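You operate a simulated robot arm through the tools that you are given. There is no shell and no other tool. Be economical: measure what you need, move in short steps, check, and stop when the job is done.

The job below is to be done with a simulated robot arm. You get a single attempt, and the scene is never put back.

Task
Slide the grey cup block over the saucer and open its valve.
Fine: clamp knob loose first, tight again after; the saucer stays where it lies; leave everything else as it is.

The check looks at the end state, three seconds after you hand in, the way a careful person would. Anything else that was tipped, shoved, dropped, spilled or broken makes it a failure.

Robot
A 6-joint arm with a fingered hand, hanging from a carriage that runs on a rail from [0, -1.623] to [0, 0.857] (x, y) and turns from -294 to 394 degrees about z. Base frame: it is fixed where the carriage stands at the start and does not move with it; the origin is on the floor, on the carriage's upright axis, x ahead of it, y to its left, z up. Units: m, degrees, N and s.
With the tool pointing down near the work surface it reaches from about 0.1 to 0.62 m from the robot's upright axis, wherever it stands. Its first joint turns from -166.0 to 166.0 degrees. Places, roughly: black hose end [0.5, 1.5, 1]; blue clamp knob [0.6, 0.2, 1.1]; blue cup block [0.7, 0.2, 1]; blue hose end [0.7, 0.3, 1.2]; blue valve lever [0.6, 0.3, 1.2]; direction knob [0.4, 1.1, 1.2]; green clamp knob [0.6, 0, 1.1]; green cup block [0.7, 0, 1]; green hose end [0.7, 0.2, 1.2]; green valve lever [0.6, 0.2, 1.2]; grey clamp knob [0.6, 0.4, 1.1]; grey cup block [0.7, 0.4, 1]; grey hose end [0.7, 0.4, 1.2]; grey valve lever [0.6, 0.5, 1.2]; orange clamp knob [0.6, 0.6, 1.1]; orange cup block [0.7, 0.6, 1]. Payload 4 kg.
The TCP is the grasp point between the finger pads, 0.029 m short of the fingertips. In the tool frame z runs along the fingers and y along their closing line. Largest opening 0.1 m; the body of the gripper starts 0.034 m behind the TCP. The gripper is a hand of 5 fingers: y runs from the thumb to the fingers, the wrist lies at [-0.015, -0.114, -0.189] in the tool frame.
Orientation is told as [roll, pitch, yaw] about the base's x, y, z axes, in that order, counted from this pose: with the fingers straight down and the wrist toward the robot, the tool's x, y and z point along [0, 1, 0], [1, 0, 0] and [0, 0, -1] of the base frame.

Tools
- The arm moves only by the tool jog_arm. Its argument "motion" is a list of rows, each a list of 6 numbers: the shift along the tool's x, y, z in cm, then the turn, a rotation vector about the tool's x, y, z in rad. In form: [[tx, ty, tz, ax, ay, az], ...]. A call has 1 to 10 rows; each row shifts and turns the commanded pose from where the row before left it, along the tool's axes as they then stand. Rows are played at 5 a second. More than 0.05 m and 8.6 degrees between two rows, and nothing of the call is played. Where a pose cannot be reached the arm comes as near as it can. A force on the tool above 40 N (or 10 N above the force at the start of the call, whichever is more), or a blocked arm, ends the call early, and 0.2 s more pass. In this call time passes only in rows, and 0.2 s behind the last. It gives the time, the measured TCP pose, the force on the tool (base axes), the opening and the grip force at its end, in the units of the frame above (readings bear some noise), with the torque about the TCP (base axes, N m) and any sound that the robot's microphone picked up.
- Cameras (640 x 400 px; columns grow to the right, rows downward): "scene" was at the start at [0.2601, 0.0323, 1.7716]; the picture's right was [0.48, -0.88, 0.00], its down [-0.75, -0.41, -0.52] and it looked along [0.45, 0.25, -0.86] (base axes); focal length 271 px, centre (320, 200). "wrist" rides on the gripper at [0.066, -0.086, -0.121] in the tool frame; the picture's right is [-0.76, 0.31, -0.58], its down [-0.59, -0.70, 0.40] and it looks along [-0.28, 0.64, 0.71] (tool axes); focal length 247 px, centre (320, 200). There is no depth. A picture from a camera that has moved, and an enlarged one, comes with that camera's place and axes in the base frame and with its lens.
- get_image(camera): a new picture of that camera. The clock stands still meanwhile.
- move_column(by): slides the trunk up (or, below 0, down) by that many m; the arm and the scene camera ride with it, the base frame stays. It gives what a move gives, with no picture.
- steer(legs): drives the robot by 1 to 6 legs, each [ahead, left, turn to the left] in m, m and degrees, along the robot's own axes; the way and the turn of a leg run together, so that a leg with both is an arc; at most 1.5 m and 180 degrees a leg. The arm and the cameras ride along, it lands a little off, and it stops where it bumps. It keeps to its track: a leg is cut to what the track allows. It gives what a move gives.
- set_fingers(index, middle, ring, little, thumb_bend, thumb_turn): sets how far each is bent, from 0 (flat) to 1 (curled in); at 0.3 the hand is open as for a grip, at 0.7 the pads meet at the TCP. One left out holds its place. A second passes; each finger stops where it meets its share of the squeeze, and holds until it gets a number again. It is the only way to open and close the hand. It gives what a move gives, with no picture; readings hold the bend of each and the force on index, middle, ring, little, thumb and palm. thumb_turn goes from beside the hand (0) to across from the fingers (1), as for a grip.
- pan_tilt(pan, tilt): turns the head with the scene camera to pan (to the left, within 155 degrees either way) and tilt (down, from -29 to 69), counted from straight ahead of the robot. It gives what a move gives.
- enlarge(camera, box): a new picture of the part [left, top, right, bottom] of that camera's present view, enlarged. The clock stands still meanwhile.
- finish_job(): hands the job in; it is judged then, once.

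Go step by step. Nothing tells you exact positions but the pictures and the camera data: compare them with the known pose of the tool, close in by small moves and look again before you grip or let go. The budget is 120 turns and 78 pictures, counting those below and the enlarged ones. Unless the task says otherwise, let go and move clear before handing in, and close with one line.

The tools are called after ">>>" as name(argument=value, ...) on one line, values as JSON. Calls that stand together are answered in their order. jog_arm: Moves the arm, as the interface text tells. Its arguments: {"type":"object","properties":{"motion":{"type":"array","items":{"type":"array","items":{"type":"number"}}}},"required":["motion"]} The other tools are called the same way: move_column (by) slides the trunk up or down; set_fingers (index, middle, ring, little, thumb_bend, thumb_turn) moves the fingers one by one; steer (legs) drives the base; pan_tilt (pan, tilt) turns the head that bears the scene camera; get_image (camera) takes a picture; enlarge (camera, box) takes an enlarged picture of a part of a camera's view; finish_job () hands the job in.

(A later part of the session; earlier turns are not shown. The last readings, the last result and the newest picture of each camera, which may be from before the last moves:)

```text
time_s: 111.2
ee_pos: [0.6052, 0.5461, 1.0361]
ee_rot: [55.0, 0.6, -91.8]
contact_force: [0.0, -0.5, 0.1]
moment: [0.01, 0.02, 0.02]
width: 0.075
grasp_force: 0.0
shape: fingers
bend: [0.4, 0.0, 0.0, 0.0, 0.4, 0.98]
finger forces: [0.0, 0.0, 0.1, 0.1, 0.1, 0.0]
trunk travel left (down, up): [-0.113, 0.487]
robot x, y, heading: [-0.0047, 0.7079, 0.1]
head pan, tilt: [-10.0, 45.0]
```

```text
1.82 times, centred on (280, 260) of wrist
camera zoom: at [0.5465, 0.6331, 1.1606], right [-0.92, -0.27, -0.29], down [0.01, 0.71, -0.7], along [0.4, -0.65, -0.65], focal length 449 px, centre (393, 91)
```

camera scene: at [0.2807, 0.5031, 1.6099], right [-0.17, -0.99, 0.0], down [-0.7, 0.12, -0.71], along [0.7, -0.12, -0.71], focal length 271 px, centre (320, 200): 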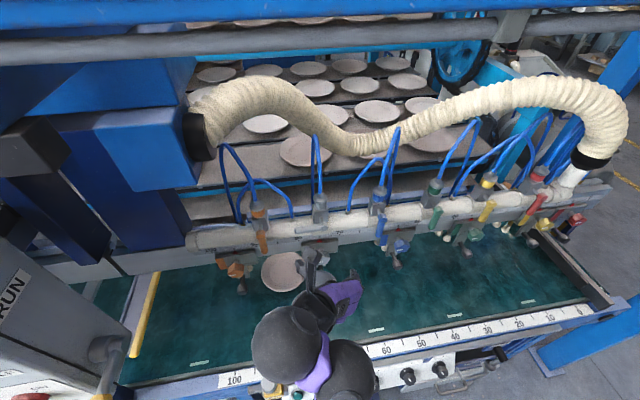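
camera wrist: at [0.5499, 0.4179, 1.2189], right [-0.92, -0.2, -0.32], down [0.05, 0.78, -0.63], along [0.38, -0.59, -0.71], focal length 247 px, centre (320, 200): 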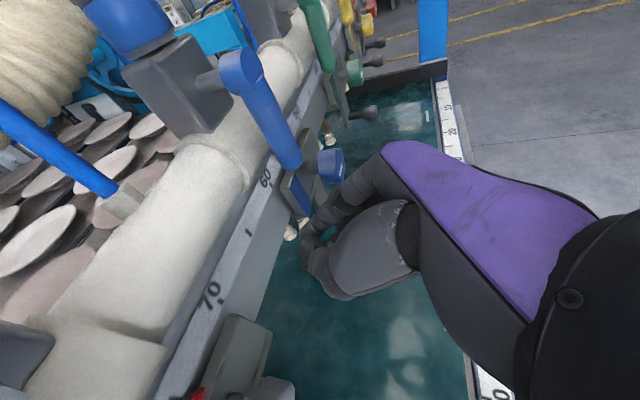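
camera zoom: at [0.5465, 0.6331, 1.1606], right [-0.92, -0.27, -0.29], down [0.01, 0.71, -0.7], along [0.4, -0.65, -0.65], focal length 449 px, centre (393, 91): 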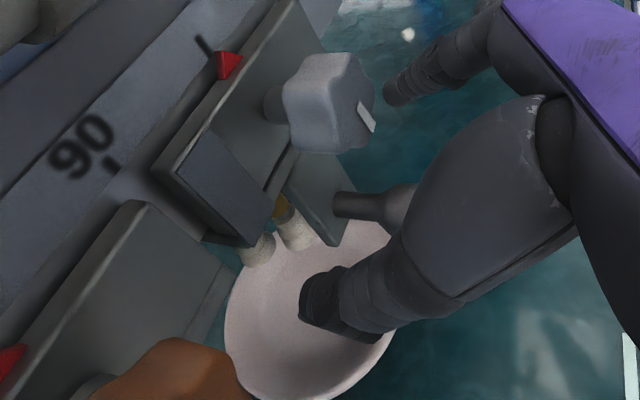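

>>> jog_arm(motion=[[1.7, 0.4, 2.5, 0, 0, 0]])

>>> jog_arm(motion=[[1.7, 0.4, 2.5, 0, 0, 0]])

>>> set_fingers(index=0.55, thumb_bend=0.55)

>>> enlarge(camera="wrist", box=[120, 150, 440, 370])

```text
time_s: 111.6
ee_pos: [0.6097, 0.5449, 1.039]
ee_rot: [54.8, 0.8, -91.8]
contact_force: [-0.1, -0.1, -1.0]
moment: [0.01, 0.0, 0.01]
width: 0.0749
grasp_force: 0.0
shape: fingers
bend: [0.4, 0.0, 0.0, 0.0, 0.4, 0.98]
finger forces: [0.0, 0.0, 0.0, 0.0, 0.0, 0.0]
out of reach, approached as far as the arm can: row 1
trunk travel left (down, up): [-0.113, 0.487]
robot x, y, heading: [0.0016, 0.7094, 0.2]
head pan, tilt: [-10.0, 45.0]
```

```text
time_s: 112.0
ee_pos: [0.6137, 0.5454, 1.0436]
ee_rot: [54.7, 0.8, -91.9]
contact_force: [-0.5, 0.2, -1.0]
moment: [0.0, -0.02, -0.02]
width: 0.0749
grasp_force: 0.0
shape: fingers
bend: [0.4, 0.0, 0.0, 0.0, 0.4, 0.98]
finger forces: [0.0, 0.0, 0.1, 0.0, 0.1, 0.0]
out of reach, approached as far as the arm can: row 1
trunk travel left (down, up): [-0.113, 0.487]
robot x, y, heading: [0.0001, 0.7075, 0.2]
head pan, tilt: [-10.0, 45.0]
```

```text
time_s: 113.0
ee_pos: [0.615, 0.5431, 1.045]
ee_rot: [54.8, 0.8, -91.8]
contact_force: [0.2, -1.4, 0.7]
moment: [-0.02, 0.0, 0.02]
width: 0.04
grasp_force: 0.9
shape: fingers
bend: [0.54, 0.0, 0.0, 0.0, 0.55, 0.98]
finger forces: [2.1, 0.0, 0.0, 0.0, 0.0, 0.0]
trunk travel left (down, up): [-0.113, 0.487]
robot x, y, heading: [-0.0013, 0.7081, 0.3]
head pan, tilt: [-10.0, 45.0]
```

```text
1.82 times, centred on (280, 260) of wrist
camera zoom: at [0.5551, 0.6301, 1.169], right [-0.92, -0.27, -0.29], down [0.01, 0.71, -0.7], along [0.4, -0.64, -0.65], focal length 449 px, centre (393, 91)
```

zoom: 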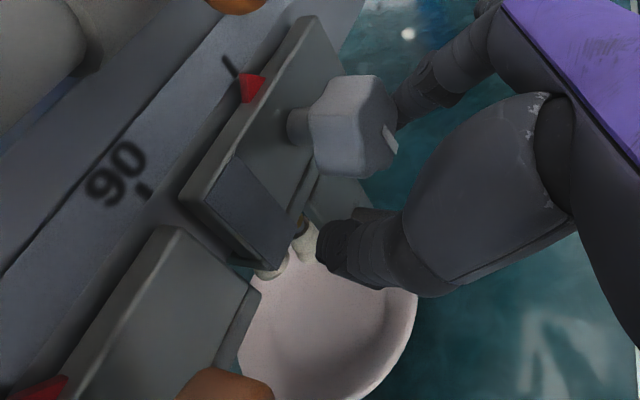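

Raise 1.2 cm to centre on the knob, close, and turn clockwise.

>>> move_column(by=0.012)

>>> set_fingers(index=0.74, thumb_bend=0.74)

>>> jog_arm(motion=[[0.3, 0, 0.4, 0.073, -0.01, 0.107], [0.3, 0, 0.4, 0.073, -0.01, 0.107], [0.1, 0, 0.2, 0.073, -0.01, 0.107]])

>>> jog_arm(motion=[[0, 0, 0, 0.073, -0.01, 0.107], [0, 0, 0, 0.073, -0.01, 0.107], [0, 0, 0, 0.073, -0.01, 0.107]])

>>> enlarge(camera="wrist", box=[120, 150, 440, 370])

```text
time_s: 113.6
ee_pos: [0.6148, 0.5435, 1.0565]
ee_rot: [54.8, 0.8, -91.8]
contact_force: [-0.4, -3.9, -0.4]
moment: [-0.01, 0.01, -0.01]
width: 0.0417
grasp_force: 1.8
shape: fingers
bend: [0.52, 0.0, 0.0, 0.0, 0.55, 0.98]
finger forces: [3.8, 0.1, 0.1, 0.0, 0.0, 0.0]
trunk travel left (down, up): [-0.125, 0.475]
robot x, y, heading: [-0.0013, 0.7085, 0.4]
head pan, tilt: [-10.0, 45.0]
```

```text
time_s: 114.6
ee_pos: [0.613, 0.5435, 1.0551]
ee_rot: [54.7, 0.9, -91.8]
contact_force: [1.3, -4.6, -5.1]
moment: [0.15, 0.07, 0.09]
width: 0.0273
grasp_force: 12.4
shape: fingers
bend: [0.53, 0.0, 0.0, 0.0, 0.65, 0.97]
finger forces: [15.2, 0.1, 0.0, 0.1, 9.6, 0.0]
trunk travel left (down, up): [-0.125, 0.475]
robot x, y, heading: [0.0032, 0.7118, 0.3]
head pan, tilt: [-10.0, 45.0]
```

```text
time_s: 115.4
ee_pos: [0.6251, 0.5415, 1.0549]
ee_rot: [52.8, 22.9, -92.4]
contact_force: [-13.9, -4.6, 0.3]
moment: [-0.03, 0.08, 0.01]
width: 0.0221
grasp_force: 11.5
shape: fingers
bend: [0.55, 0.0, 0.0, 0.0, 0.67, 1.0]
finger forces: [12.1, 0.1, 0.0, 0.0, 10.2, 0.0]
trunk travel left (down, up): [-0.125, 0.475]
robot x, y, heading: [0.0, 0.708, 0.2]
head pan, tilt: [-10.0, 45.0]
```

```text
time_s: 116.2
ee_pos: [0.6236, 0.5424, 1.0556]
ee_rot: [49.9, 45.3, -94.4]
contact_force: [-9.8, -3.1, 1.1]
moment: [-0.04, 0.0, 0.03]
width: 0.0219
grasp_force: 10.9
shape: fingers
bend: [0.55, 0.0, 0.0, 0.0, 0.67, 1.0]
finger forces: [11.7, 0.0, 0.0, 0.0, 10.1, 0.0]
trunk travel left (down, up): [-0.125, 0.475]
robot x, y, heading: [-0.0004, 0.7088, 0.4]
head pan, tilt: [-10.0, 45.0]
```

```text
1.82 times, centred on (280, 260) of wrist
camera zoom: at [0.5712, 0.517, 1.2064], right [-0.93, 0.01, -0.37], down [0.0, 1.0, 0.0], along [0.37, 0.0, -0.93], focal length 449 px, centre (393, 91)
```

zoom: 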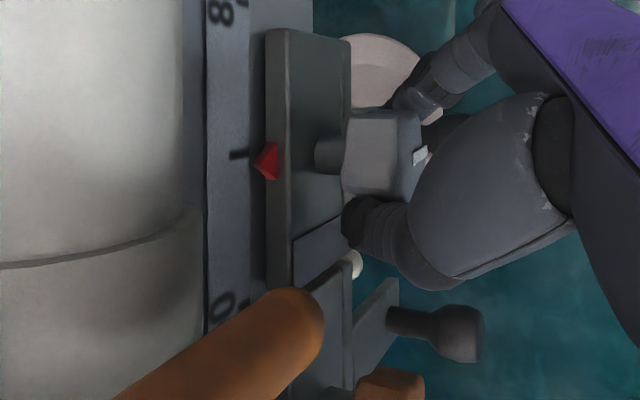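

Turned 44° with a firm grip this cycle. One more row, then release by opening thumb and index, pull back and look.

>>> jog_arm(motion=[[0, 0, 0, 0.073, -0.01, 0.107]])

>>> set_fingers(index=0.4, thumb_bend=0.38)

>>> jog_arm(motion=[[-1.15, 0.16, -1.64, 0, 0, 0], [-1.15, 0.16, -1.64, 0, 0, 0]])

>>> enlarge(camera="wrist", box=[120, 150, 440, 370])

```text
time_s: 116.6
ee_pos: [0.6254, 0.5427, 1.0549]
ee_rot: [48.4, 52.6, -95.8]
contact_force: [-10.7, -2.9, 2.0]
moment: [-0.02, -0.03, 0.05]
width: 0.0212
grasp_force: 10.5
shape: fingers
bend: [0.55, 0.0, 0.0, 0.0, 0.67, 1.0]
finger forces: [11.4, 0.0, 0.0, 0.1, 9.9, 0.0]
trunk travel left (down, up): [-0.125, 0.475]
robot x, y, heading: [0.0021, 0.7114, 0.3]
head pan, tilt: [-10.0, 45.0]
```

```text
time_s: 117.6
ee_pos: [0.6245, 0.5428, 1.0557]
ee_rot: [48.6, 52.8, -95.7]
contact_force: [-0.9, 0.6, 0.1]
moment: [0.0, 0.0, 0.01]
width: 0.0765
grasp_force: 0.1
shape: fingers
bend: [0.4, 0.0, 0.0, 0.0, 0.38, 0.98]
finger forces: [0.0, 0.1, 0.0, 0.0, 0.0, 0.0]
trunk travel left (down, up): [-0.125, 0.475]
robot x, y, heading: [0.001, 0.7068, 0.3]
head pan, tilt: [-10.0, 45.0]
```

```text
time_s: 118.2
ee_pos: [0.6079, 0.5402, 1.0363]
ee_rot: [49.0, 52.6, -95.5]
contact_force: [0.2, -0.6, -0.1]
moment: [0.01, -0.03, -0.01]
width: 0.0769
grasp_force: 0.0
shape: fingers
bend: [0.4, 0.0, 0.0, 0.0, 0.38, 0.98]
finger forces: [0.0, 0.0, 0.0, 0.0, 0.0, 0.1]
out of reach, approached as far as the arm can: row 1, 2
trunk travel left (down, up): [-0.125, 0.475]
robot x, y, heading: [0.0051, 0.709, 0.0]
head pan, tilt: [-10.0, 45.0]
```

```text
1.82 times, centred on (280, 260) of wrist
camera zoom: at [0.5558, 0.4948, 1.1823], right [-0.93, 0.06, -0.36], down [0.01, 0.99, 0.13], along [0.36, 0.12, -0.92], focal length 449 px, centre (393, 91)
```

zoom: 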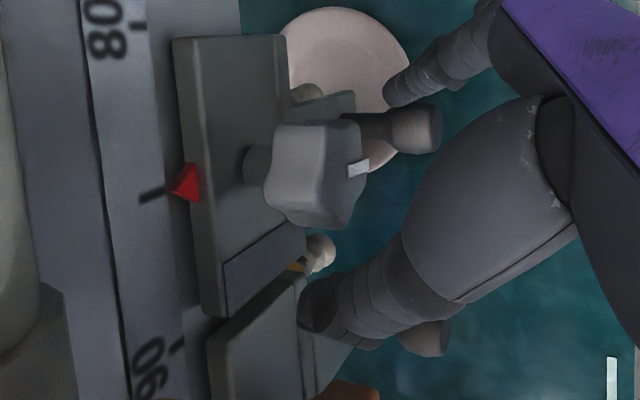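

The mark now points straight down (about 270°); the last turn slipped at the end, so the knob is getting stiff there and needs a stronger grip with index, middle and thumb. I'll reset the hand for another cycle.

>>> move_column(by=0.022)

>>> jog_arm(motion=[[0, 0, 0, -0.073, 0.01, -0.107], [0, 0, 0, -0.073, 0.01, -0.107], [-1.1, 0.1, -1.6, 0, 0, 0], [-1.1, 0.1, -1.6, 0, 0, 0], [0, 0, 0, -0.073, 0.01, -0.107], [0, 0, 0, -0.073, 0.01, -0.107], [0, 0, 0, -0.073, 0.01, -0.107], [0, 0, 0, -0.073, 0.01, -0.107]])

>>> set_fingers(index=0.42, middle=0.42, thumb_bend=0.42)

```text
time_s: 118.9
ee_pos: [0.6086, 0.54, 1.0579]
ee_rot: [48.9, 52.6, -95.5]
contact_force: [0.4, 0.1, 0.5]
moment: [-0.01, -0.01, 0.03]
width: 0.0767
grasp_force: 0.1
shape: fingers
bend: [0.4, 0.0, 0.0, 0.0, 0.38, 0.98]
finger forces: [0.1, 0.0, 0.0, 0.1, 0.1, 0.1]
trunk travel left (down, up): [-0.147, 0.453]
robot x, y, heading: [0.0001, 0.7032, 0.2]
head pan, tilt: [-10.0, 45.0]
```

```text
time_s: 120.7
ee_pos: [0.5717, 0.5389, 1.0573]
ee_rot: [54.6, 8.2, -92.0]
contact_force: [-0.3, -0.3, -1.4]
moment: [0.04, -0.01, 0.01]
width: 0.0768
grasp_force: 0.1
shape: fingers
bend: [0.4, 0.0, 0.0, 0.0, 0.38, 0.98]
finger forces: [0.0, 0.0, 0.0, 0.1, 0.0, 0.1]
trunk travel left (down, up): [-0.147, 0.453]
robot x, y, heading: [-0.0006, 0.7085, 0.3]
head pan, tilt: [-10.0, 45.0]
```

```text
time_s: 121.7
ee_pos: [0.5704, 0.5389, 1.0592]
ee_rot: [54.3, 8.3, -92.1]
contact_force: [-1.7, -0.1, -0.8]
moment: [0.01, 0.01, 0.02]
width: 0.0704
grasp_force: 0.1
shape: fingers
bend: [0.42, 0.42, 0.0, 0.0, 0.42, 0.98]
finger forces: [0.1, 0.0, 0.0, 0.0, 0.1, 0.1]
trunk travel left (down, up): [-0.147, 0.453]
robot x, y, heading: [0.0013, 0.7073, 0.2]
head pan, tilt: [-10.0, 45.0]
```

>>> jog_arm(motion=[[1.13, -0.15, 1.65, 0, 0, 0], [1.13, -0.15, 1.65, 0, 0, 0], [0.9, -0.1, 1.3, 0, 0, 0]])

```text
time_s: 122.5
ee_pos: [0.6261, 0.5417, 1.057]
ee_rot: [54.5, 8.2, -91.9]
contact_force: [0.4, 0.1, -0.5]
moment: [-0.02, 0.03, -0.01]
width: 0.0705
grasp_force: 0.1
shape: fingers
bend: [0.42, 0.42, 0.0, 0.0, 0.42, 0.98]
finger forces: [0.0, 0.0, 0.0, 0.0, 0.0, 0.0]
trunk travel left (down, up): [-0.147, 0.453]
robot x, y, heading: [-0.0004, 0.7048, 0.4]
head pan, tilt: [-10.0, 45.0]
```

Reached the grip pose directly. I'll raise 5 mm and grip hard with three digits.

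>>> move_column(by=0.005)

>>> set_fingers(index=0.7, middle=0.7, thumb_bend=0.7)

>>> set_fingers(index=0.95, middle=0.95, thumb_bend=0.95)

>>> enlarge(camera="wrist", box=[120, 150, 440, 370])

```text
time_s: 123.0
ee_pos: [0.6246, 0.5423, 1.0628]
ee_rot: [54.4, 8.2, -92.1]
contact_force: [0.2, 0.1, -0.6]
moment: [0.02, -0.01, 0.03]
width: 0.0703
grasp_force: 0.0
shape: fingers
bend: [0.42, 0.42, 0.0, 0.0, 0.42, 0.98]
finger forces: [0.1, 0.0, 0.0, 0.0, 0.0, 0.1]
trunk travel left (down, up): [-0.152, 0.448]
robot x, y, heading: [0.0041, 0.7073, 0.3]
head pan, tilt: [-10.0, 45.0]
```

```text
time_s: 124.0
ee_pos: [0.6251, 0.5417, 1.0614]
ee_rot: [54.4, 8.2, -92.0]
contact_force: [1.1, -5.3, -5.7]
moment: [0.0, 0.05, -0.01]
width: 0.0266
grasp_force: 10.8
shape: fingers
bend: [0.6, 0.67, 0.0, 0.0, 0.63, 0.98]
finger forces: [10.6, 2.8, 0.0, 0.0, 8.0, 0.1]
trunk travel left (down, up): [-0.152, 0.448]
robot x, y, heading: [0.0001, 0.7074, 0.4]
head pan, tilt: [-10.0, 45.0]
```

```text
time_s: 125.0
ee_pos: [0.6262, 0.5443, 1.0591]
ee_rot: [54.3, 8.2, -91.9]
contact_force: [15.0, 1.3, -29.8]
moment: [0.13, 0.27, 0.01]
width: 0.0245
grasp_force: 33.9
shape: fingers
bend: [0.54, 0.64, 0.0, 0.0, 0.59, 0.95]
finger forces: [14.9, 19.5, 0.0, 0.1, 32.8, 0.1]
trunk travel left (down, up): [-0.152, 0.448]
robot x, y, heading: [-0.0003, 0.7031, 0.5]
head pan, tilt: [-10.0, 45.0]
```

```text
1.82 times, centred on (280, 260) of wrist
camera zoom: at [0.5675, 0.6139, 1.1944], right [-0.92, -0.23, -0.32], down [0.01, 0.8, -0.6], along [0.39, -0.56, -0.73], focal length 449 px, centre (393, 91)
```

zoom: 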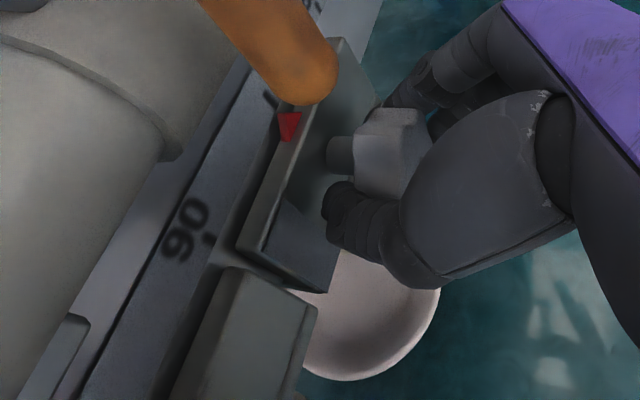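

Strong grip (34 N). Turning clockwise.

>>> jog_arm(motion=[[0, 0, 0, 0.073, -0.01, 0.107], [0, 0, 0, 0.073, -0.01, 0.107]])

>>> jog_arm(motion=[[0, 0, 0, 0.073, -0.01, 0.107], [0, 0, 0, 0.073, -0.01, 0.107]])

>>> jog_arm(motion=[[0, 0, 0, 0.073, -0.01, 0.107], [0, 0, 0, 0.073, -0.01, 0.107]])

>>> enlarge(camera="wrist", box=[120, 150, 440, 370])

```text
time_s: 125.6
ee_pos: [0.626, 0.5449, 1.0599]
ee_rot: [52.9, 23.1, -92.5]
contact_force: [16.3, 2.7, -27.8]
moment: [0.13, 0.2, 0.03]
width: 0.0246
grasp_force: 32.7
shape: fingers
bend: [0.54, 0.63, 0.0, 0.0, 0.59, 0.95]
finger forces: [15.4, 19.5, 0.0, 0.0, 30.2, 0.0]
trunk travel left (down, up): [-0.152, 0.448]
robot x, y, heading: [0.0022, 0.7103, 0.4]
head pan, tilt: [-10.0, 45.0]
```

```text
time_s: 126.2
ee_pos: [0.6267, 0.5444, 1.0608]
ee_rot: [51.4, 37.9, -93.5]
contact_force: [13.0, 5.8, -22.6]
moment: [0.11, 0.25, 0.08]
width: 0.0243
grasp_force: 32.3
shape: fingers
bend: [0.53, 0.63, 0.0, 0.0, 0.6, 0.95]
finger forces: [17.0, 19.4, 0.0, 0.0, 28.2, 0.0]
trunk travel left (down, up): [-0.152, 0.448]
robot x, y, heading: [0.0021, 0.7088, 0.4]
head pan, tilt: [-10.0, 45.0]
```

```text
time_s: 126.8
ee_pos: [0.6253, 0.544, 1.063]
ee_rot: [49.2, 52.6, -95.3]
contact_force: [11.0, 5.2, -15.7]
moment: [0.06, 0.03, 0.06]
width: 0.0242
grasp_force: 31.4
shape: fingers
bend: [0.52, 0.63, 0.0, 0.0, 0.61, 0.95]
finger forces: [18.3, 16.3, 0.0, 0.0, 27.3, 0.0]
trunk travel left (down, up): [-0.152, 0.448]
robot x, y, heading: [0.002, 0.709, 0.1]
head pan, tilt: [-10.0, 45.0]
```

```text
1.82 times, centred on (280, 260) of wrist
camera zoom: at [0.5724, 0.4988, 1.2092], right [-0.93, 0.05, -0.36], down [0.01, 0.99, 0.13], along [0.37, 0.12, -0.92], focal length 449 px, centre (393, 91)
```

zoom: 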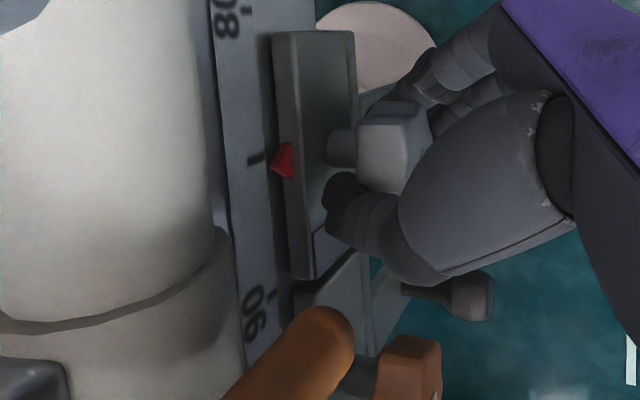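

The knob followed for 44° (mark should now be near 225°). I'll release and cycle once more.

>>> set_fingers(index=0.42, middle=0.55, thumb_bend=0.4)

>>> jog_arm(motion=[[0, 0, 0, -0.073, 0.01, -0.107], [0, 0, 0, -0.073, 0.01, -0.107], [-1.1, 0.1, -1.6, 0, 0, 0], [-1.1, 0.1, -1.6, 0, 0, 0]])

>>> enlarge(camera="wrist", box=[120, 150, 440, 370])

```text
time_s: 127.8
ee_pos: [0.6254, 0.5424, 1.0625]
ee_rot: [48.9, 52.6, -95.5]
contact_force: [-0.1, -0.1, 0.0]
moment: [0.01, -0.01, 0.01]
width: 0.0719
grasp_force: 0.0
shape: fingers
bend: [0.42, 0.55, 0.0, 0.0, 0.4, 0.97]
finger forces: [0.0, 0.0, 0.0, 0.1, 0.0, 0.0]
trunk travel left (down, up): [-0.152, 0.448]
robot x, y, heading: [0.0003, 0.7116, 0.1]
head pan, tilt: [-10.0, 45.0]
```

```text
time_s: 128.8
ee_pos: [0.5871, 0.5416, 1.0629]
ee_rot: [51.5, 37.7, -93.6]
contact_force: [-0.4, -0.5, 0.6]
moment: [0.0, 0.03, 0.03]
width: 0.0721
grasp_force: 0.1
shape: fingers
bend: [0.42, 0.55, 0.0, 0.0, 0.4, 0.98]
finger forces: [0.1, 0.1, 0.1, 0.0, 0.0, 0.1]
trunk travel left (down, up): [-0.152, 0.448]
robot x, y, heading: [-0.001, 0.7131, 0.3]
head pan, tilt: [-10.0, 45.0]
```

```text
1.82 times, centred on (280, 260) of wrist
camera zoom: at [0.532, 0.5355, 1.216], right [-0.93, -0.04, -0.37], down [0.01, 0.99, -0.13], along [0.37, -0.12, -0.92], focal length 449 px, centre (393, 91)
```

zoom: 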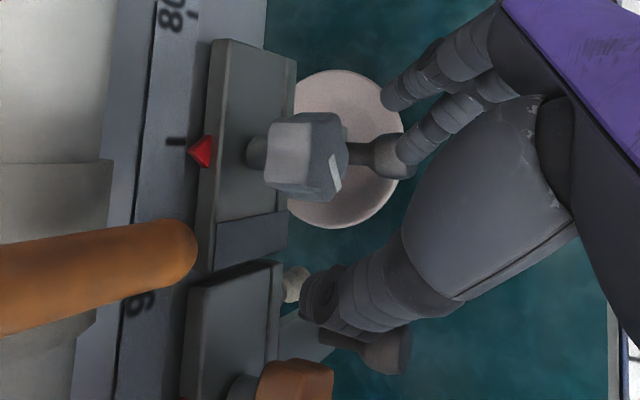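

Mark now at about 229° and the pointer still at 85. One more identical cycle should bring it home to about 185°.

>>> set_fingers(middle=0.42)

>>> jog_arm(motion=[[-0.6, 0, -0.8, -0.073, 0.01, -0.107], [0, 0, 0, -0.073, 0.01, -0.107], [0, 0, 0, -0.073, 0.01, -0.107], [0, 0, 0, -0.073, 0.01, -0.107]])

>>> jog_arm(motion=[[1.13, -0.15, 1.65, 0, 0, 0], [1.13, -0.15, 1.65, 0, 0, 0], [0.45, -0.05, 0.65, 0, 0, 0]])

```text
time_s: 129.8
ee_pos: [0.587, 0.5422, 1.0647]
ee_rot: [51.5, 37.8, -93.4]
contact_force: [-0.2, -0.2, 0.2]
moment: [0.0, 0.01, 0.05]
width: 0.072
grasp_force: 0.0
shape: fingers
bend: [0.42, 0.42, 0.0, 0.0, 0.4, 0.98]
finger forces: [0.0, 0.1, 0.0, 0.0, 0.0, 0.0]
trunk travel left (down, up): [-0.152, 0.448]
robot x, y, heading: [-0.0032, 0.7076, 0.2]
head pan, tilt: [-10.0, 45.0]
```

```text
time_s: 130.8
ee_pos: [0.5767, 0.542, 1.0631]
ee_rot: [54.5, 8.1, -92.0]
contact_force: [-0.3, 0.3, 0.1]
moment: [0.03, 0.02, 0.0]
width: 0.0718
grasp_force: 0.0
shape: fingers
bend: [0.42, 0.42, 0.0, 0.0, 0.4, 0.98]
finger forces: [0.0, 0.1, 0.0, 0.1, 0.1, 0.1]
trunk travel left (down, up): [-0.152, 0.448]
robot x, y, heading: [-0.0029, 0.7085, 0.0]
head pan, tilt: [-10.0, 45.0]
```

```text
time_s: 131.6
ee_pos: [0.6242, 0.5432, 1.0623]
ee_rot: [54.5, 8.3, -92.1]
contact_force: [-0.5, 0.0, 0.1]
moment: [0.02, -0.02, -0.01]
width: 0.0721
grasp_force: 0.1
shape: fingers
bend: [0.42, 0.42, 0.0, 0.0, 0.4, 0.98]
finger forces: [0.1, 0.0, 0.1, 0.1, 0.1, 0.0]
trunk travel left (down, up): [-0.152, 0.448]
robot x, y, heading: [0.0005, 0.711, 0.1]
head pan, tilt: [-10.0, 45.0]
```

>>> set_fingers(index=0.7, middle=0.7, thumb_bend=0.7)

>>> set_fingers(index=0.95, middle=0.95, thumb_bend=0.95)

>>> jog_arm(motion=[[0, 0, 0, 0.073, -0.01, 0.107], [0, 0, 0, 0.073, -0.01, 0.107], [0, 0, 0, 0.073, -0.01, 0.107]])

>>> jog_arm(motion=[[0, 0, 0, 0.073, -0.01, 0.107], [0, 0, 0, 0.073, -0.01, 0.107], [0, 0, 0, 0.073, -0.01, 0.107]])

>>> set_fingers(index=0.42, middle=0.55, thumb_bend=0.4)

>>> jog_arm(motion=[[0, 0, 0, -0.073, 0.01, -0.107], [0, 0, 0, -0.073, 0.01, -0.107], [-1.1, 0.1, -1.6, 0, 0, 0], [-1.1, 0.1, -1.6, 0, 0, 0]])

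>>> enlarge(camera="wrist", box=[120, 150, 440, 370])

```text
time_s: 132.6
ee_pos: [0.6235, 0.5405, 1.0626]
ee_rot: [54.4, 8.1, -92.1]
contact_force: [2.1, -12.2, -5.0]
moment: [-0.06, 0.07, -0.08]
width: 0.0279
grasp_force: 12.8
shape: fingers
bend: [0.58, 0.65, 0.0, 0.0, 0.64, 0.98]
finger forces: [13.6, 5.3, 0.0, 0.0, 6.7, 0.0]
trunk travel left (down, up): [-0.152, 0.448]
robot x, y, heading: [-0.0017, 0.7063, 0.5]
head pan, tilt: [-10.0, 45.0]
```

```text
time_s: 133.6
ee_pos: [0.6242, 0.5459, 1.0613]
ee_rot: [54.3, 8.4, -91.8]
contact_force: [12.3, 2.6, -22.2]
moment: [0.14, 0.25, 0.02]
width: 0.0257
grasp_force: 29.3
shape: fingers
bend: [0.54, 0.62, 0.0, 0.0, 0.6, 0.95]
finger forces: [13.1, 16.8, 0.0, 0.0, 28.4, 0.0]
trunk travel left (down, up): [-0.152, 0.448]
robot x, y, heading: [0.0037, 0.7133, 0.7]
head pan, tilt: [-10.0, 45.0]
```

```text
time_s: 134.4
ee_pos: [0.6247, 0.5441, 1.0633]
ee_rot: [52.4, 30.4, -92.9]
contact_force: [10.9, 1.1, -17.1]
moment: [0.11, 0.05, 0.03]
width: 0.0253
grasp_force: 29.8
shape: fingers
bend: [0.53, 0.61, 0.0, 0.0, 0.61, 0.95]
finger forces: [15.6, 17.4, 0.1, 0.0, 25.3, 0.1]
trunk travel left (down, up): [-0.152, 0.448]
robot x, y, heading: [-0.001, 0.7072, 0.5]
head pan, tilt: [-10.0, 45.0]
```

```text
time_s: 135.2
ee_pos: [0.626, 0.5437, 1.063]
ee_rot: [49.1, 52.6, -95.4]
contact_force: [16.0, -5.3, -13.5]
moment: [-0.6, 0.12, 0.04]
width: 0.0242
grasp_force: 30.8
shape: fingers
bend: [0.53, 0.6, 0.0, 0.0, 0.61, 0.97]
finger forces: [17.5, 14.7, 0.0, 0.1, 29.8, 0.0]
trunk travel left (down, up): [-0.152, 0.448]
robot x, y, heading: [-0.0026, 0.7091, 0.4]
head pan, tilt: [-10.0, 45.0]
```

```text
time_s: 136.2
ee_pos: [0.6245, 0.5451, 1.0631]
ee_rot: [48.9, 52.5, -95.4]
contact_force: [0.0, -0.7, 0.0]
moment: [-0.02, 0.02, -0.01]
width: 0.0718
grasp_force: 0.1
shape: fingers
bend: [0.42, 0.55, 0.0, 0.0, 0.4, 0.97]
finger forces: [0.0, 0.0, 0.0, 0.0, 0.0, 0.1]
trunk travel left (down, up): [-0.152, 0.448]
robot x, y, heading: [0.0004, 0.7081, 0.5]
head pan, tilt: [-10.0, 45.0]
```

```text
time_s: 137.2
ee_pos: [0.5827, 0.543, 1.0599]
ee_rot: [51.5, 37.9, -93.5]
contact_force: [0.1, 0.4, -0.1]
moment: [-0.03, -0.03, 0.01]
width: 0.072
grasp_force: 0.1
shape: fingers
bend: [0.42, 0.55, 0.0, 0.0, 0.4, 0.98]
finger forces: [0.1, 0.0, 0.0, 0.0, 0.0, 0.0]
trunk travel left (down, up): [-0.152, 0.448]
robot x, y, heading: [-0.001, 0.7092, 0.4]
head pan, tilt: [-10.0, 45.0]
```

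```text
1.82 times, centred on (280, 260) of wrist
camera zoom: at [0.529, 0.5381, 1.2149], right [-0.93, -0.04, -0.37], down [0.01, 0.99, -0.13], along [0.37, -0.12, -0.92], focal length 449 px, centre (393, 91)
```

zoom: 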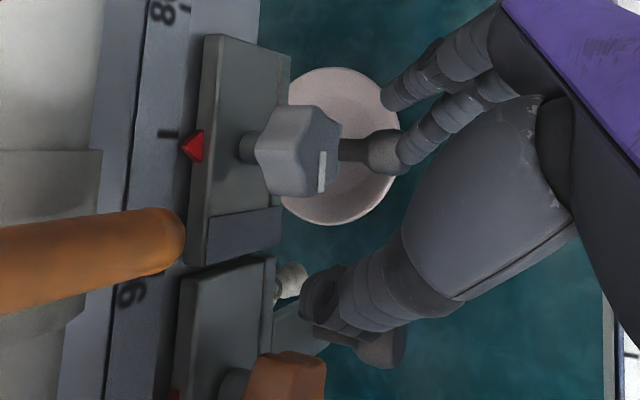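

Mark at about 197° (original about 187°), and the turn met 0.6 Nm resistance at the end, so it is nearly tight. One last short cycle should seat it fully.

>>> jog_arm(motion=[[-0.3, 0, -0.4, -0.073, 0.01, -0.107], [0, 0, 0, -0.073, 0.01, -0.107]])

>>> set_fingers(middle=0.42)

>>> jog_arm(motion=[[1.13, -0.15, 1.65, 0, 0, 0], [1.13, -0.15, 1.65, 0, 0, 0], [0.4, 0, 0.55, 0, 0, 0]])

>>> set_fingers(index=0.7, middle=0.7, thumb_bend=0.7)

>>> set_fingers(index=0.95, middle=0.95, thumb_bend=0.95)

>>> jog_arm(motion=[[0, 0, 0, 0.073, -0.01, 0.107], [0, 0, 0, 0.073, -0.01, 0.107]])

>>> jog_arm(motion=[[0, 0, 0, 0.073, -0.01, 0.107]])

```text
time_s: 137.8
ee_pos: [0.5806, 0.5435, 1.062]
ee_rot: [53.2, 23.0, -92.6]
contact_force: [0.2, 0.1, -0.3]
moment: [-0.01, 0.02, -0.03]
width: 0.0719
grasp_force: 0.1
shape: fingers
bend: [0.42, 0.55, 0.0, 0.0, 0.4, 0.98]
finger forces: [0.0, 0.0, 0.0, 0.0, 0.1, 0.0]
trunk travel left (down, up): [-0.152, 0.448]
robot x, y, heading: [0.0011, 0.7078, 0.2]
head pan, tilt: [-10.0, 45.0]
```

```text
time_s: 138.8
ee_pos: [0.5805, 0.5443, 1.0618]
ee_rot: [53.2, 22.9, -92.5]
contact_force: [-0.3, 0.2, 0.1]
moment: [0.0, 0.01, 0.01]
width: 0.0723
grasp_force: 0.2
shape: fingers
bend: [0.42, 0.42, 0.0, 0.0, 0.4, 0.98]
finger forces: [0.1, 0.0, 0.0, 0.1, 0.1, 0.0]
trunk travel left (down, up): [-0.152, 0.448]
robot x, y, heading: [0.0019, 0.7095, 0.1]
head pan, tilt: [-10.0, 45.0]
```

```text
time_s: 139.6
ee_pos: [0.6271, 0.5441, 1.0613]
ee_rot: [53.1, 22.9, -92.4]
contact_force: [-0.1, 0.3, 0.2]
moment: [0.0, 0.02, 0.0]
width: 0.0717
grasp_force: 0.1
shape: fingers
bend: [0.42, 0.42, 0.0, 0.0, 0.4, 0.98]
finger forces: [0.0, 0.0, 0.0, 0.0, 0.0, 0.0]
trunk travel left (down, up): [-0.152, 0.448]
robot x, y, heading: [0.0011, 0.7091, 0.2]
head pan, tilt: [-10.0, 45.0]
```

```text
time_s: 140.6
ee_pos: [0.6261, 0.5427, 1.0606]
ee_rot: [53.1, 22.9, -92.5]
contact_force: [4.7, -11.6, -12.4]
moment: [-0.05, 0.05, -0.06]
width: 0.0267
grasp_force: 12.8
shape: fingers
bend: [0.57, 0.65, 0.0, 0.0, 0.65, 0.97]
finger forces: [13.9, 6.5, 0.0, 0.0, 5.2, 0.0]
trunk travel left (down, up): [-0.152, 0.448]
robot x, y, heading: [-0.0049, 0.7094, 0.2]
head pan, tilt: [-10.0, 45.0]
```

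```text
time_s: 141.6
ee_pos: [0.6283, 0.5475, 1.0615]
ee_rot: [53.2, 23.2, -92.4]
contact_force: [17.8, 4.9, -23.0]
moment: [-0.07, 0.2, 0.06]
width: 0.0215
grasp_force: 29.4
shape: fingers
bend: [0.76, 0.57, 0.0, 0.0, 0.64, 0.97]
finger forces: [13.1, 15.4, 0.0, 0.0, 29.8, 0.0]
trunk travel left (down, up): [-0.152, 0.448]
robot x, y, heading: [0.001, 0.7089, 0.4]
head pan, tilt: [-10.0, 45.0]
```

```text
time_s: 142.2
ee_pos: [0.6299, 0.5457, 1.0626]
ee_rot: [51.6, 37.8, -93.3]
contact_force: [21.6, 3.3, -19.2]
moment: [-0.78, 0.25, -0.31]
width: 0.0221
grasp_force: 33.1
shape: fingers
bend: [0.77, 0.56, 0.0, 0.0, 0.64, 0.99]
finger forces: [19.6, 10.2, 0.1, 0.1, 37.0, 0.1]
trunk travel left (down, up): [-0.152, 0.448]
robot x, y, heading: [0.0016, 0.709, 0.2]
head pan, tilt: [-10.0, 45.0]
```

```text
time_s: 142.6
ee_pos: [0.629, 0.5461, 1.0633]
ee_rot: [50.5, 45.2, -94.3]
contact_force: [22.9, 3.1, -19.6]
moment: [-0.68, 0.23, -0.19]
width: 0.0224
grasp_force: 34.6
shape: fingers
bend: [0.77, 0.56, 0.0, 0.0, 0.65, 1.0]
finger forces: [21.2, 10.8, 0.1, 0.1, 37.8, 0.1]
trunk travel left (down, up): [-0.152, 0.448]
robot x, y, heading: [0.0005, 0.7078, 0.5]
head pan, tilt: [-10.0, 45.0]
```

Torque about 0.7–0.8 Nm, so the clamp is tight. I'll release, retreat, close a fist, and rise in front of the lever (pivot about y 0.434, z 1.18; lever tip about y 0.495; x about 0.63).

>>> set_fingers(index=0.42, middle=0.5, thumb_bend=0.4)

>>> jog_arm(motion=[[0, 0, 0, -0.073, 0.01, -0.107], [-1.1, 0.1, -1.6, 0, 0, 0], [-1.1, 0.1, -1.6, 0, 0, 0], [-1.1, 0.1, -1.6, 0, 0, 0], [0, 0, 0, -0.073, 0.01, -0.107], [0, 0, 0, -0.073, 0.01, -0.107]])

>>> set_fingers(index=0.75, middle=0.75, ring=0.75, little=0.75, thumb_bend=0.75)

>>> move_column(by=0.1)

>>> get_image(camera="wrist")

```text
time_s: 143.6
ee_pos: [0.6279, 0.5446, 1.0629]
ee_rot: [50.4, 45.2, -94.2]
contact_force: [-0.5, -0.2, 0.4]
moment: [0.02, -0.01, 0.0]
width: 0.0724
grasp_force: 0.1
shape: fingers
bend: [0.42, 0.5, 0.0, 0.0, 0.4, 0.98]
finger forces: [0.0, 0.1, 0.1, 0.0, 0.0, 0.1]
trunk travel left (down, up): [-0.152, 0.448]
robot x, y, heading: [0.0018, 0.7078, 0.3]
head pan, tilt: [-10.0, 45.0]
```

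```text
time_s: 145.0
ee_pos: [0.5687, 0.5434, 1.0649]
ee_rot: [53.2, 23.0, -92.5]
contact_force: [0.3, -0.7, -0.6]
moment: [0.02, -0.02, 0.0]
width: 0.0717
grasp_force: 0.2
shape: fingers
bend: [0.42, 0.5, 0.0, 0.0, 0.4, 0.98]
finger forces: [0.0, 0.0, 0.0, 0.0, 0.1, 0.0]
trunk travel left (down, up): [-0.152, 0.448]
robot x, y, heading: [0.0011, 0.7099, 0.3]
head pan, tilt: [-10.0, 45.0]
```

```text
time_s: 146.0
ee_pos: [0.5695, 0.5438, 1.0635]
ee_rot: [53.1, 23.0, -92.4]
contact_force: [-0.1, 0.4, -0.1]
moment: [-0.01, 0.03, -0.02]
width: 0.0
grasp_force: 0.1
shape: fingers
bend: [0.74, 0.75, 0.75, 0.75, 0.72, 0.98]
finger forces: [0.1, 0.1, 0.0, 0.1, 0.0, 0.1]
trunk travel left (down, up): [-0.152, 0.448]
robot x, y, heading: [-0.0006, 0.7083, 0.2]
head pan, tilt: [-10.0, 45.0]
```

```text
time_s: 147.3
ee_pos: [0.5697, 0.5441, 1.1649]
ee_rot: [53.1, 23.1, -92.6]
contact_force: [-0.3, -0.1, 0.7]
moment: [-0.03, 0.01, -0.01]
width: 0.0
grasp_force: 0.1
shape: fingers
bend: [0.74, 0.75, 0.75, 0.75, 0.72, 0.98]
finger forces: [0.0, 0.0, 0.1, 0.0, 0.1, 0.0]
trunk travel left (down, up): [-0.252, 0.348]
robot x, y, heading: [-0.0008, 0.7069, 0.3]
head pan, tilt: [-10.0, 45.0]
```

```text
3 pictures are left
camera wrist: at [0.5123, 0.5774, 1.3128], right [-0.92, -0.14, -0.36], down [0.01, 0.93, -0.38], along [0.39, -0.35, -0.85], focal length 247 px, centre (320, 200)
```

wrist: 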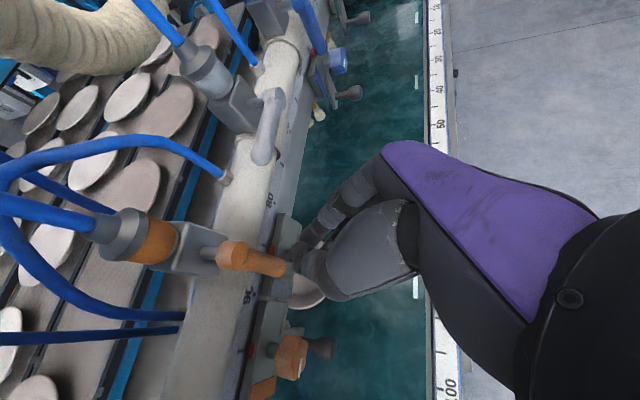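

The lever is confirmed at x about 0.622, z 1.18, y 0.43–0.49. I'll use the little finger alone as a poker (it hangs lowest, about 6 cm under the TCP). I rise above the lever, move right, then forward.

>>> set_fingers(little=0.3)

>>> move_column(by=0.11)

>>> steer(legs=[[0, -0.041, 0]])

>>> jog_arm(motion=[[1.5, -0.1, 2.1, 0, 0, 0], [1.5, -0.1, 2.1, 0, 0, 0]])

>>> get_image(camera="wrist")

```text
time_s: 148.3
ee_pos: [0.5688, 0.5447, 1.1636]
ee_rot: [53.1, 23.0, -92.5]
contact_force: [0.0, -0.8, 0.0]
moment: [0.0, 0.0, -0.01]
width: 0.0
grasp_force: 0.0
shape: fingers
bend: [0.74, 0.75, 0.75, 0.3, 0.72, 0.98]
finger forces: [0.1, 0.0, 0.0, 0.0, 0.0, 0.0]
trunk travel left (down, up): [-0.252, 0.348]
robot x, y, heading: [-0.0015, 0.7057, 0.2]
head pan, tilt: [-10.0, 45.0]
```

```text
time_s: 149.8
ee_pos: [0.5694, 0.5441, 1.2737]
ee_rot: [53.0, 23.0, -92.5]
contact_force: [0.8, -0.1, -0.2]
moment: [-0.01, 0.0, -0.01]
width: 0.0002
grasp_force: 0.0
shape: fingers
bend: [0.74, 0.75, 0.75, 0.3, 0.72, 0.98]
finger forces: [0.0, 0.1, 0.1, 0.1, 0.0, 0.0]
trunk travel left (down, up): [-0.362, 0.238]
robot x, y, heading: [0.0045, 0.7108, 0.4]
head pan, tilt: [-10.0, 45.0]
```

```text
time_s: 150.6
ee_pos: [0.5686, 0.5043, 1.2742]
ee_rot: [53.1, 22.9, -92.5]
contact_force: [0.2, 0.7, 0.8]
moment: [0.0, -0.03, 0.0]
width: 0.0001
grasp_force: 0.0
shape: fingers
bend: [0.74, 0.75, 0.75, 0.3, 0.72, 0.98]
finger forces: [0.0, 0.0, 0.0, 0.0, 0.0, 0.1]
trunk travel left (down, up): [-0.362, 0.238]
robot x, y, heading: [0.0031, 0.6659, 0.3]
head pan, tilt: [-10.0, 45.0]
```

```text
time_s: 151.2
ee_pos: [0.6232, 0.5058, 1.2729]
ee_rot: [53.3, 23.1, -92.4]
contact_force: [0.2, 0.2, -0.7]
moment: [0.01, -0.01, 0.0]
width: 0.0003
grasp_force: 0.1
shape: fingers
bend: [0.74, 0.75, 0.75, 0.3, 0.72, 0.98]
finger forces: [0.0, 0.0, 0.0, 0.0, 0.0, 0.1]
trunk travel left (down, up): [-0.362, 0.238]
robot x, y, heading: [0.0003, 0.6675, 0.6]
head pan, tilt: [-10.0, 45.0]
```

```text
2 pictures are left
camera wrist: at [0.5661, 0.5388, 1.4224], right [-0.92, -0.14, -0.36], down [0.0, 0.93, -0.38], along [0.39, -0.35, -0.85], focal length 247 px, centre (320, 200)
```

wrist: 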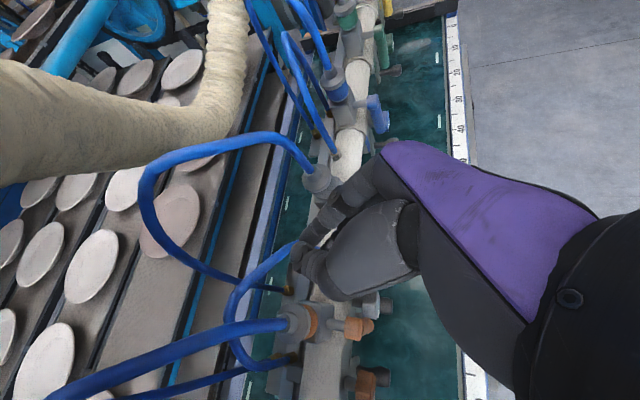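

The hand is over the lever, with the grey valve cap close on the right. I'll pull back a touch, then press down in small trunk steps watching the little-finger force.

>>> jog_arm(motion=[[-0.35, 0, -0.5, 0, 0, 0]])

>>> move_column(by=-0.025)

>>> move_column(by=-0.015)

>>> move_column(by=-0.015)

```text
time_s: 151.6
ee_pos: [0.6145, 0.504, 1.2737]
ee_rot: [53.0, 23.0, -92.3]
contact_force: [-0.2, 0.0, 0.6]
moment: [0.02, -0.02, 0.02]
width: 0.0
grasp_force: 0.0
shape: fingers
bend: [0.74, 0.75, 0.75, 0.3, 0.72, 0.98]
finger forces: [0.0, 0.1, 0.0, 0.1, 0.1, 0.0]
trunk travel left (down, up): [-0.362, 0.238]
robot x, y, heading: [-0.0005, 0.6695, 0.4]
head pan, tilt: [-10.0, 45.0]
```

```text
time_s: 152.3
ee_pos: [0.6156, 0.505, 1.2494]
ee_rot: [53.2, 23.0, -92.4]
contact_force: [-0.1, -0.1, -0.7]
moment: [-0.01, -0.01, -0.02]
width: 0.0
grasp_force: 0.1
shape: fingers
bend: [0.74, 0.75, 0.75, 0.3, 0.72, 0.98]
finger forces: [0.0, 0.0, 0.0, 0.0, 0.0, 0.0]
trunk travel left (down, up): [-0.337, 0.263]
robot x, y, heading: [0.0004, 0.6701, 0.1]
head pan, tilt: [-10.0, 45.0]
```

```text
time_s: 153.0
ee_pos: [0.615, 0.5045, 1.2342]
ee_rot: [53.3, 23.0, -92.4]
contact_force: [-1.0, -0.8, -1.2]
moment: [-0.03, -0.04, 0.05]
width: 0.0
grasp_force: 0.2
shape: fingers
bend: [0.74, 0.75, 0.75, 0.3, 0.72, 0.98]
finger forces: [0.0, 0.0, 0.0, 0.0, 0.0, 0.0]
trunk travel left (down, up): [-0.322, 0.278]
robot x, y, heading: [-0.0007, 0.6696, 0.3]
head pan, tilt: [-10.0, 45.0]
```

```text
time_s: 153.6
ee_pos: [0.6151, 0.5041, 1.2194]
ee_rot: [53.1, 23.0, -92.5]
contact_force: [0.7, 0.1, -0.3]
moment: [0.01, 0.02, -0.01]
width: 0.0
grasp_force: 0.0
shape: fingers
bend: [0.74, 0.75, 0.75, 0.3, 0.72, 0.98]
finger forces: [0.0, 0.1, 0.0, 0.1, 0.0, 0.0]
trunk travel left (down, up): [-0.307, 0.293]
robot x, y, heading: [-0.0019, 0.6686, 0.6]
head pan, tilt: [-10.0, 45.0]
```

>>> enlarge(camera="wrist", box=[220, 80, 440, 300])

```text
1.82 times, centred on (330, 190) of wrist
camera zoom: at [0.5585, 0.5383, 1.3683], right [-0.92, -0.14, -0.36], down [0.0, 0.93, -0.38], along [0.39, -0.35, -0.85], focal length 449 px, centre (302, 218)
```

zoom: 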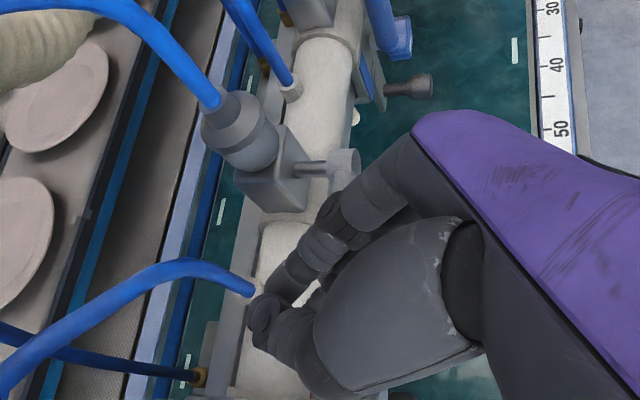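

The pivot is confirmed at (0.626, 0.43, 1.18) and the lever lies hidden under the hand. I'll keep pressing down in small steps.

>>> move_column(by=-0.012)

>>> move_column(by=-0.012)

>>> move_column(by=-0.01)

```text
time_s: 154.2
ee_pos: [0.615, 0.505, 1.2079]
ee_rot: [53.2, 23.0, -92.4]
contact_force: [0.3, 0.1, 0.8]
moment: [-0.02, 0.0, 0.02]
width: 0.0
grasp_force: 0.0
shape: fingers
bend: [0.74, 0.75, 0.75, 0.3, 0.72, 0.98]
finger forces: [0.0, 0.0, 0.0, 0.0, 0.0, 0.0]
trunk travel left (down, up): [-0.295, 0.305]
robot x, y, heading: [-0.0018, 0.6652, 0.5]
head pan, tilt: [-10.0, 45.0]
```

```text
time_s: 154.8
ee_pos: [0.6136, 0.5056, 1.1955]
ee_rot: [53.1, 23.0, -92.4]
contact_force: [-1.4, 0.9, 0.0]
moment: [-0.02, -0.03, -0.01]
width: 0.0001
grasp_force: 0.8
shape: fingers
bend: [0.74, 0.75, 0.75, 0.3, 0.72, 0.98]
finger forces: [0.1, 1.6, 0.0, 0.0, 0.0, 0.0]
trunk travel left (down, up): [-0.283, 0.317]
robot x, y, heading: [-0.0013, 0.6677, 0.5]
head pan, tilt: [-10.0, 45.0]
```

```text
time_s: 155.4
ee_pos: [0.6157, 0.5041, 1.1856]
ee_rot: [53.1, 23.0, -92.4]
contact_force: [-0.4, 0.3, 0.3]
moment: [0.0, 0.03, 0.02]
width: 0.0001
grasp_force: 0.1
shape: fingers
bend: [0.74, 0.75, 0.75, 0.3, 0.72, 0.98]
finger forces: [0.0, 0.1, 0.1, 0.0, 0.0, 0.0]
trunk travel left (down, up): [-0.273, 0.327]
robot x, y, heading: [0.0031, 0.6658, 0.3]
head pan, tilt: [-10.0, 45.0]
```

The middle knuckle, not the little finger, met the lever and moved it slightly near its tip. I'll lift a bit, shift right 2 cm for a better bite, and press down again.

>>> move_column(by=0.02)

>>> steer(legs=[[0, -0.022, 0]])

>>> move_column(by=-0.02)

>>> move_column(by=-0.012)

>>> move_column(by=-0.012)

>>> move_column(by=-0.012)

```text
time_s: 156.1
ee_pos: [0.6142, 0.5053, 1.2052]
ee_rot: [53.1, 22.9, -92.4]
contact_force: [-0.6, -0.1, 0.4]
moment: [-0.06, 0.02, 0.01]
width: 0.0
grasp_force: 0.1
shape: fingers
bend: [0.74, 0.75, 0.75, 0.3, 0.72, 0.98]
finger forces: [0.0, 0.0, 0.1, 0.1, 0.0, 0.0]
trunk travel left (down, up): [-0.293, 0.307]
robot x, y, heading: [-0.0015, 0.666, 0.5]
head pan, tilt: [-10.0, 45.0]
```

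```text
time_s: 156.8
ee_pos: [0.615, 0.4846, 1.2063]
ee_rot: [53.0, 23.0, -92.4]
contact_force: [0.4, -0.6, -0.8]
moment: [0.0, -0.01, -0.04]
width: 0.0001
grasp_force: 0.1
shape: fingers
bend: [0.74, 0.75, 0.75, 0.3, 0.72, 0.98]
finger forces: [0.0, 0.1, 0.0, 0.0, 0.0, 0.0]
trunk travel left (down, up): [-0.293, 0.307]
robot x, y, heading: [0.0026, 0.6454, 0.3]
head pan, tilt: [-10.0, 45.0]
```

```text
time_s: 157.5
ee_pos: [0.6151, 0.4833, 1.1852]
ee_rot: [53.1, 23.1, -92.5]
contact_force: [0.3, 0.5, 0.5]
moment: [0.02, -0.01, 0.0]
width: 0.0
grasp_force: 0.1
shape: fingers
bend: [0.74, 0.75, 0.75, 0.3, 0.72, 0.98]
finger forces: [0.0, 0.0, 0.0, 0.0, 0.0, 0.0]
trunk travel left (down, up): [-0.273, 0.327]
robot x, y, heading: [-0.0039, 0.647, 0.3]
head pan, tilt: [-10.0, 45.0]
```

```text
time_s: 158.1
ee_pos: [0.6148, 0.4845, 1.173]
ee_rot: [53.2, 23.0, -92.4]
contact_force: [0.5, 0.5, -0.4]
moment: [-0.01, 0.03, -0.02]
width: 0.0
grasp_force: 0.0
shape: fingers
bend: [0.74, 0.75, 0.75, 0.3, 0.72, 0.98]
finger forces: [0.1, 0.1, 0.0, 0.1, 0.0, 0.0]
trunk travel left (down, up): [-0.261, 0.339]
robot x, y, heading: [0.002, 0.6446, 0.5]
head pan, tilt: [-10.0, 45.0]
```

```text
time_s: 158.7
ee_pos: [0.6147, 0.4828, 1.1625]
ee_rot: [53.4, 23.0, -92.3]
contact_force: [-15.6, 2.7, 15.7]
moment: [0.16, -0.41, 0.25]
width: 0.0
grasp_force: 12.4
shape: fingers
bend: [0.74, 0.75, 0.75, 0.3, 0.74, 0.97]
finger forces: [0.1, 0.0, 0.1, 0.0, 24.1, 0.0]
trunk travel left (down, up): [-0.249, 0.351]
robot x, y, heading: [-0.0015, 0.6441, 0.5]
head pan, tilt: [-10.0, 45.0]
```

```text
time_s: 159.1
ee_pos: [0.6139, 0.4844, 1.1632]
ee_rot: [53.9, 22.8, -92.1]
contact_force: [-12.7, 2.6, 11.0]
moment: [0.14, -0.31, 0.26]
width: 0.0
grasp_force: 10.0
shape: fingers
bend: [0.74, 0.75, 0.75, 0.3, 0.74, 0.96]
finger forces: [0.1, 0.0, 0.1, 0.1, 21.3, 0.0]
trunk travel left (down, up): [-0.245, 0.355]
robot x, y, heading: [0.0035, 0.6454, 0.5]
head pan, tilt: [-10.0, 45.0]
stopped: the force on the tool passed its limit at 47 N (the readings are from after the stop); the commanded pose is now the measured one
```

The thumb ran into the pipe's front. I'll ease up, back off 1.3 cm, go lower, then sweep right against the lever.

>>> move_column(by=0.012)

>>> jog_arm(motion=[[-0.75, 0.05, -1.06, 0, 0, 0]])

>>> move_column(by=-0.015)

>>> move_column(by=-0.012)

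>>> move_column(by=-0.01)

```text
time_s: 159.7
ee_pos: [0.6148, 0.4839, 1.1723]
ee_rot: [53.6, 22.8, -92.2]
contact_force: [-0.3, 0.5, -0.1]
moment: [0.01, 0.0, 0.02]
width: 0.0
grasp_force: 0.1
shape: fingers
bend: [0.74, 0.75, 0.75, 0.3, 0.72, 0.97]
finger forces: [0.0, 0.1, 0.0, 0.0, 0.0, 0.0]
trunk travel left (down, up): [-0.257, 0.343]
robot x, y, heading: [-0.0003, 0.6442, 0.4]
head pan, tilt: [-10.0, 45.0]
```

```text
time_s: 160.1
ee_pos: [0.6022, 0.4831, 1.1732]
ee_rot: [53.7, 22.9, -92.1]
contact_force: [-0.2, 0.0, 0.3]
moment: [0.03, 0.02, -0.01]
width: 0.0
grasp_force: 0.0
shape: fingers
bend: [0.74, 0.75, 0.75, 0.3, 0.72, 0.97]
finger forces: [0.0, 0.0, 0.0, 0.0, 0.0, 0.0]
trunk travel left (down, up): [-0.257, 0.343]
robot x, y, heading: [0.0012, 0.6445, 0.4]
head pan, tilt: [-10.0, 45.0]
```

```text
time_s: 160.7
ee_pos: [0.6026, 0.4842, 1.1594]
ee_rot: [53.7, 22.9, -92.2]
contact_force: [0.0, 0.2, 0.6]
moment: [0.01, 0.05, -0.01]
width: 0.0001
grasp_force: 0.1
shape: fingers
bend: [0.74, 0.75, 0.75, 0.3, 0.72, 0.97]
finger forces: [0.0, 0.0, 0.1, 0.0, 0.0, 0.1]
trunk travel left (down, up): [-0.242, 0.358]
robot x, y, heading: [0.0019, 0.6443, 0.4]
head pan, tilt: [-10.0, 45.0]
```

```text
time_s: 161.3
ee_pos: [0.6014, 0.4843, 1.1464]
ee_rot: [53.7, 22.9, -92.1]
contact_force: [0.5, 0.7, 0.0]
moment: [-0.04, -0.01, 0.01]
width: 0.0001
grasp_force: 0.5
shape: fingers
bend: [0.74, 0.75, 0.75, 0.3, 0.72, 0.97]
finger forces: [0.3, 0.0, 0.1, 0.0, 0.0, 0.1]
trunk travel left (down, up): [-0.23, 0.37]
robot x, y, heading: [0.0003, 0.6466, 0.3]
head pan, tilt: [-10.0, 45.0]
```

```text
time_s: 161.9
ee_pos: [0.6016, 0.4839, 1.137]
ee_rot: [53.7, 22.8, -92.2]
contact_force: [0.6, -0.1, 1.2]
moment: [-0.02, 0.01, 0.01]
width: 0.0001
grasp_force: 0.1
shape: fingers
bend: [0.74, 0.75, 0.75, 0.3, 0.72, 0.97]
finger forces: [0.1, 0.0, 0.0, 0.0, 0.0, 0.0]
trunk travel left (down, up): [-0.22, 0.38]
robot x, y, heading: [-0.001, 0.6398, 0.3]
head pan, tilt: [-10.0, 45.0]
```

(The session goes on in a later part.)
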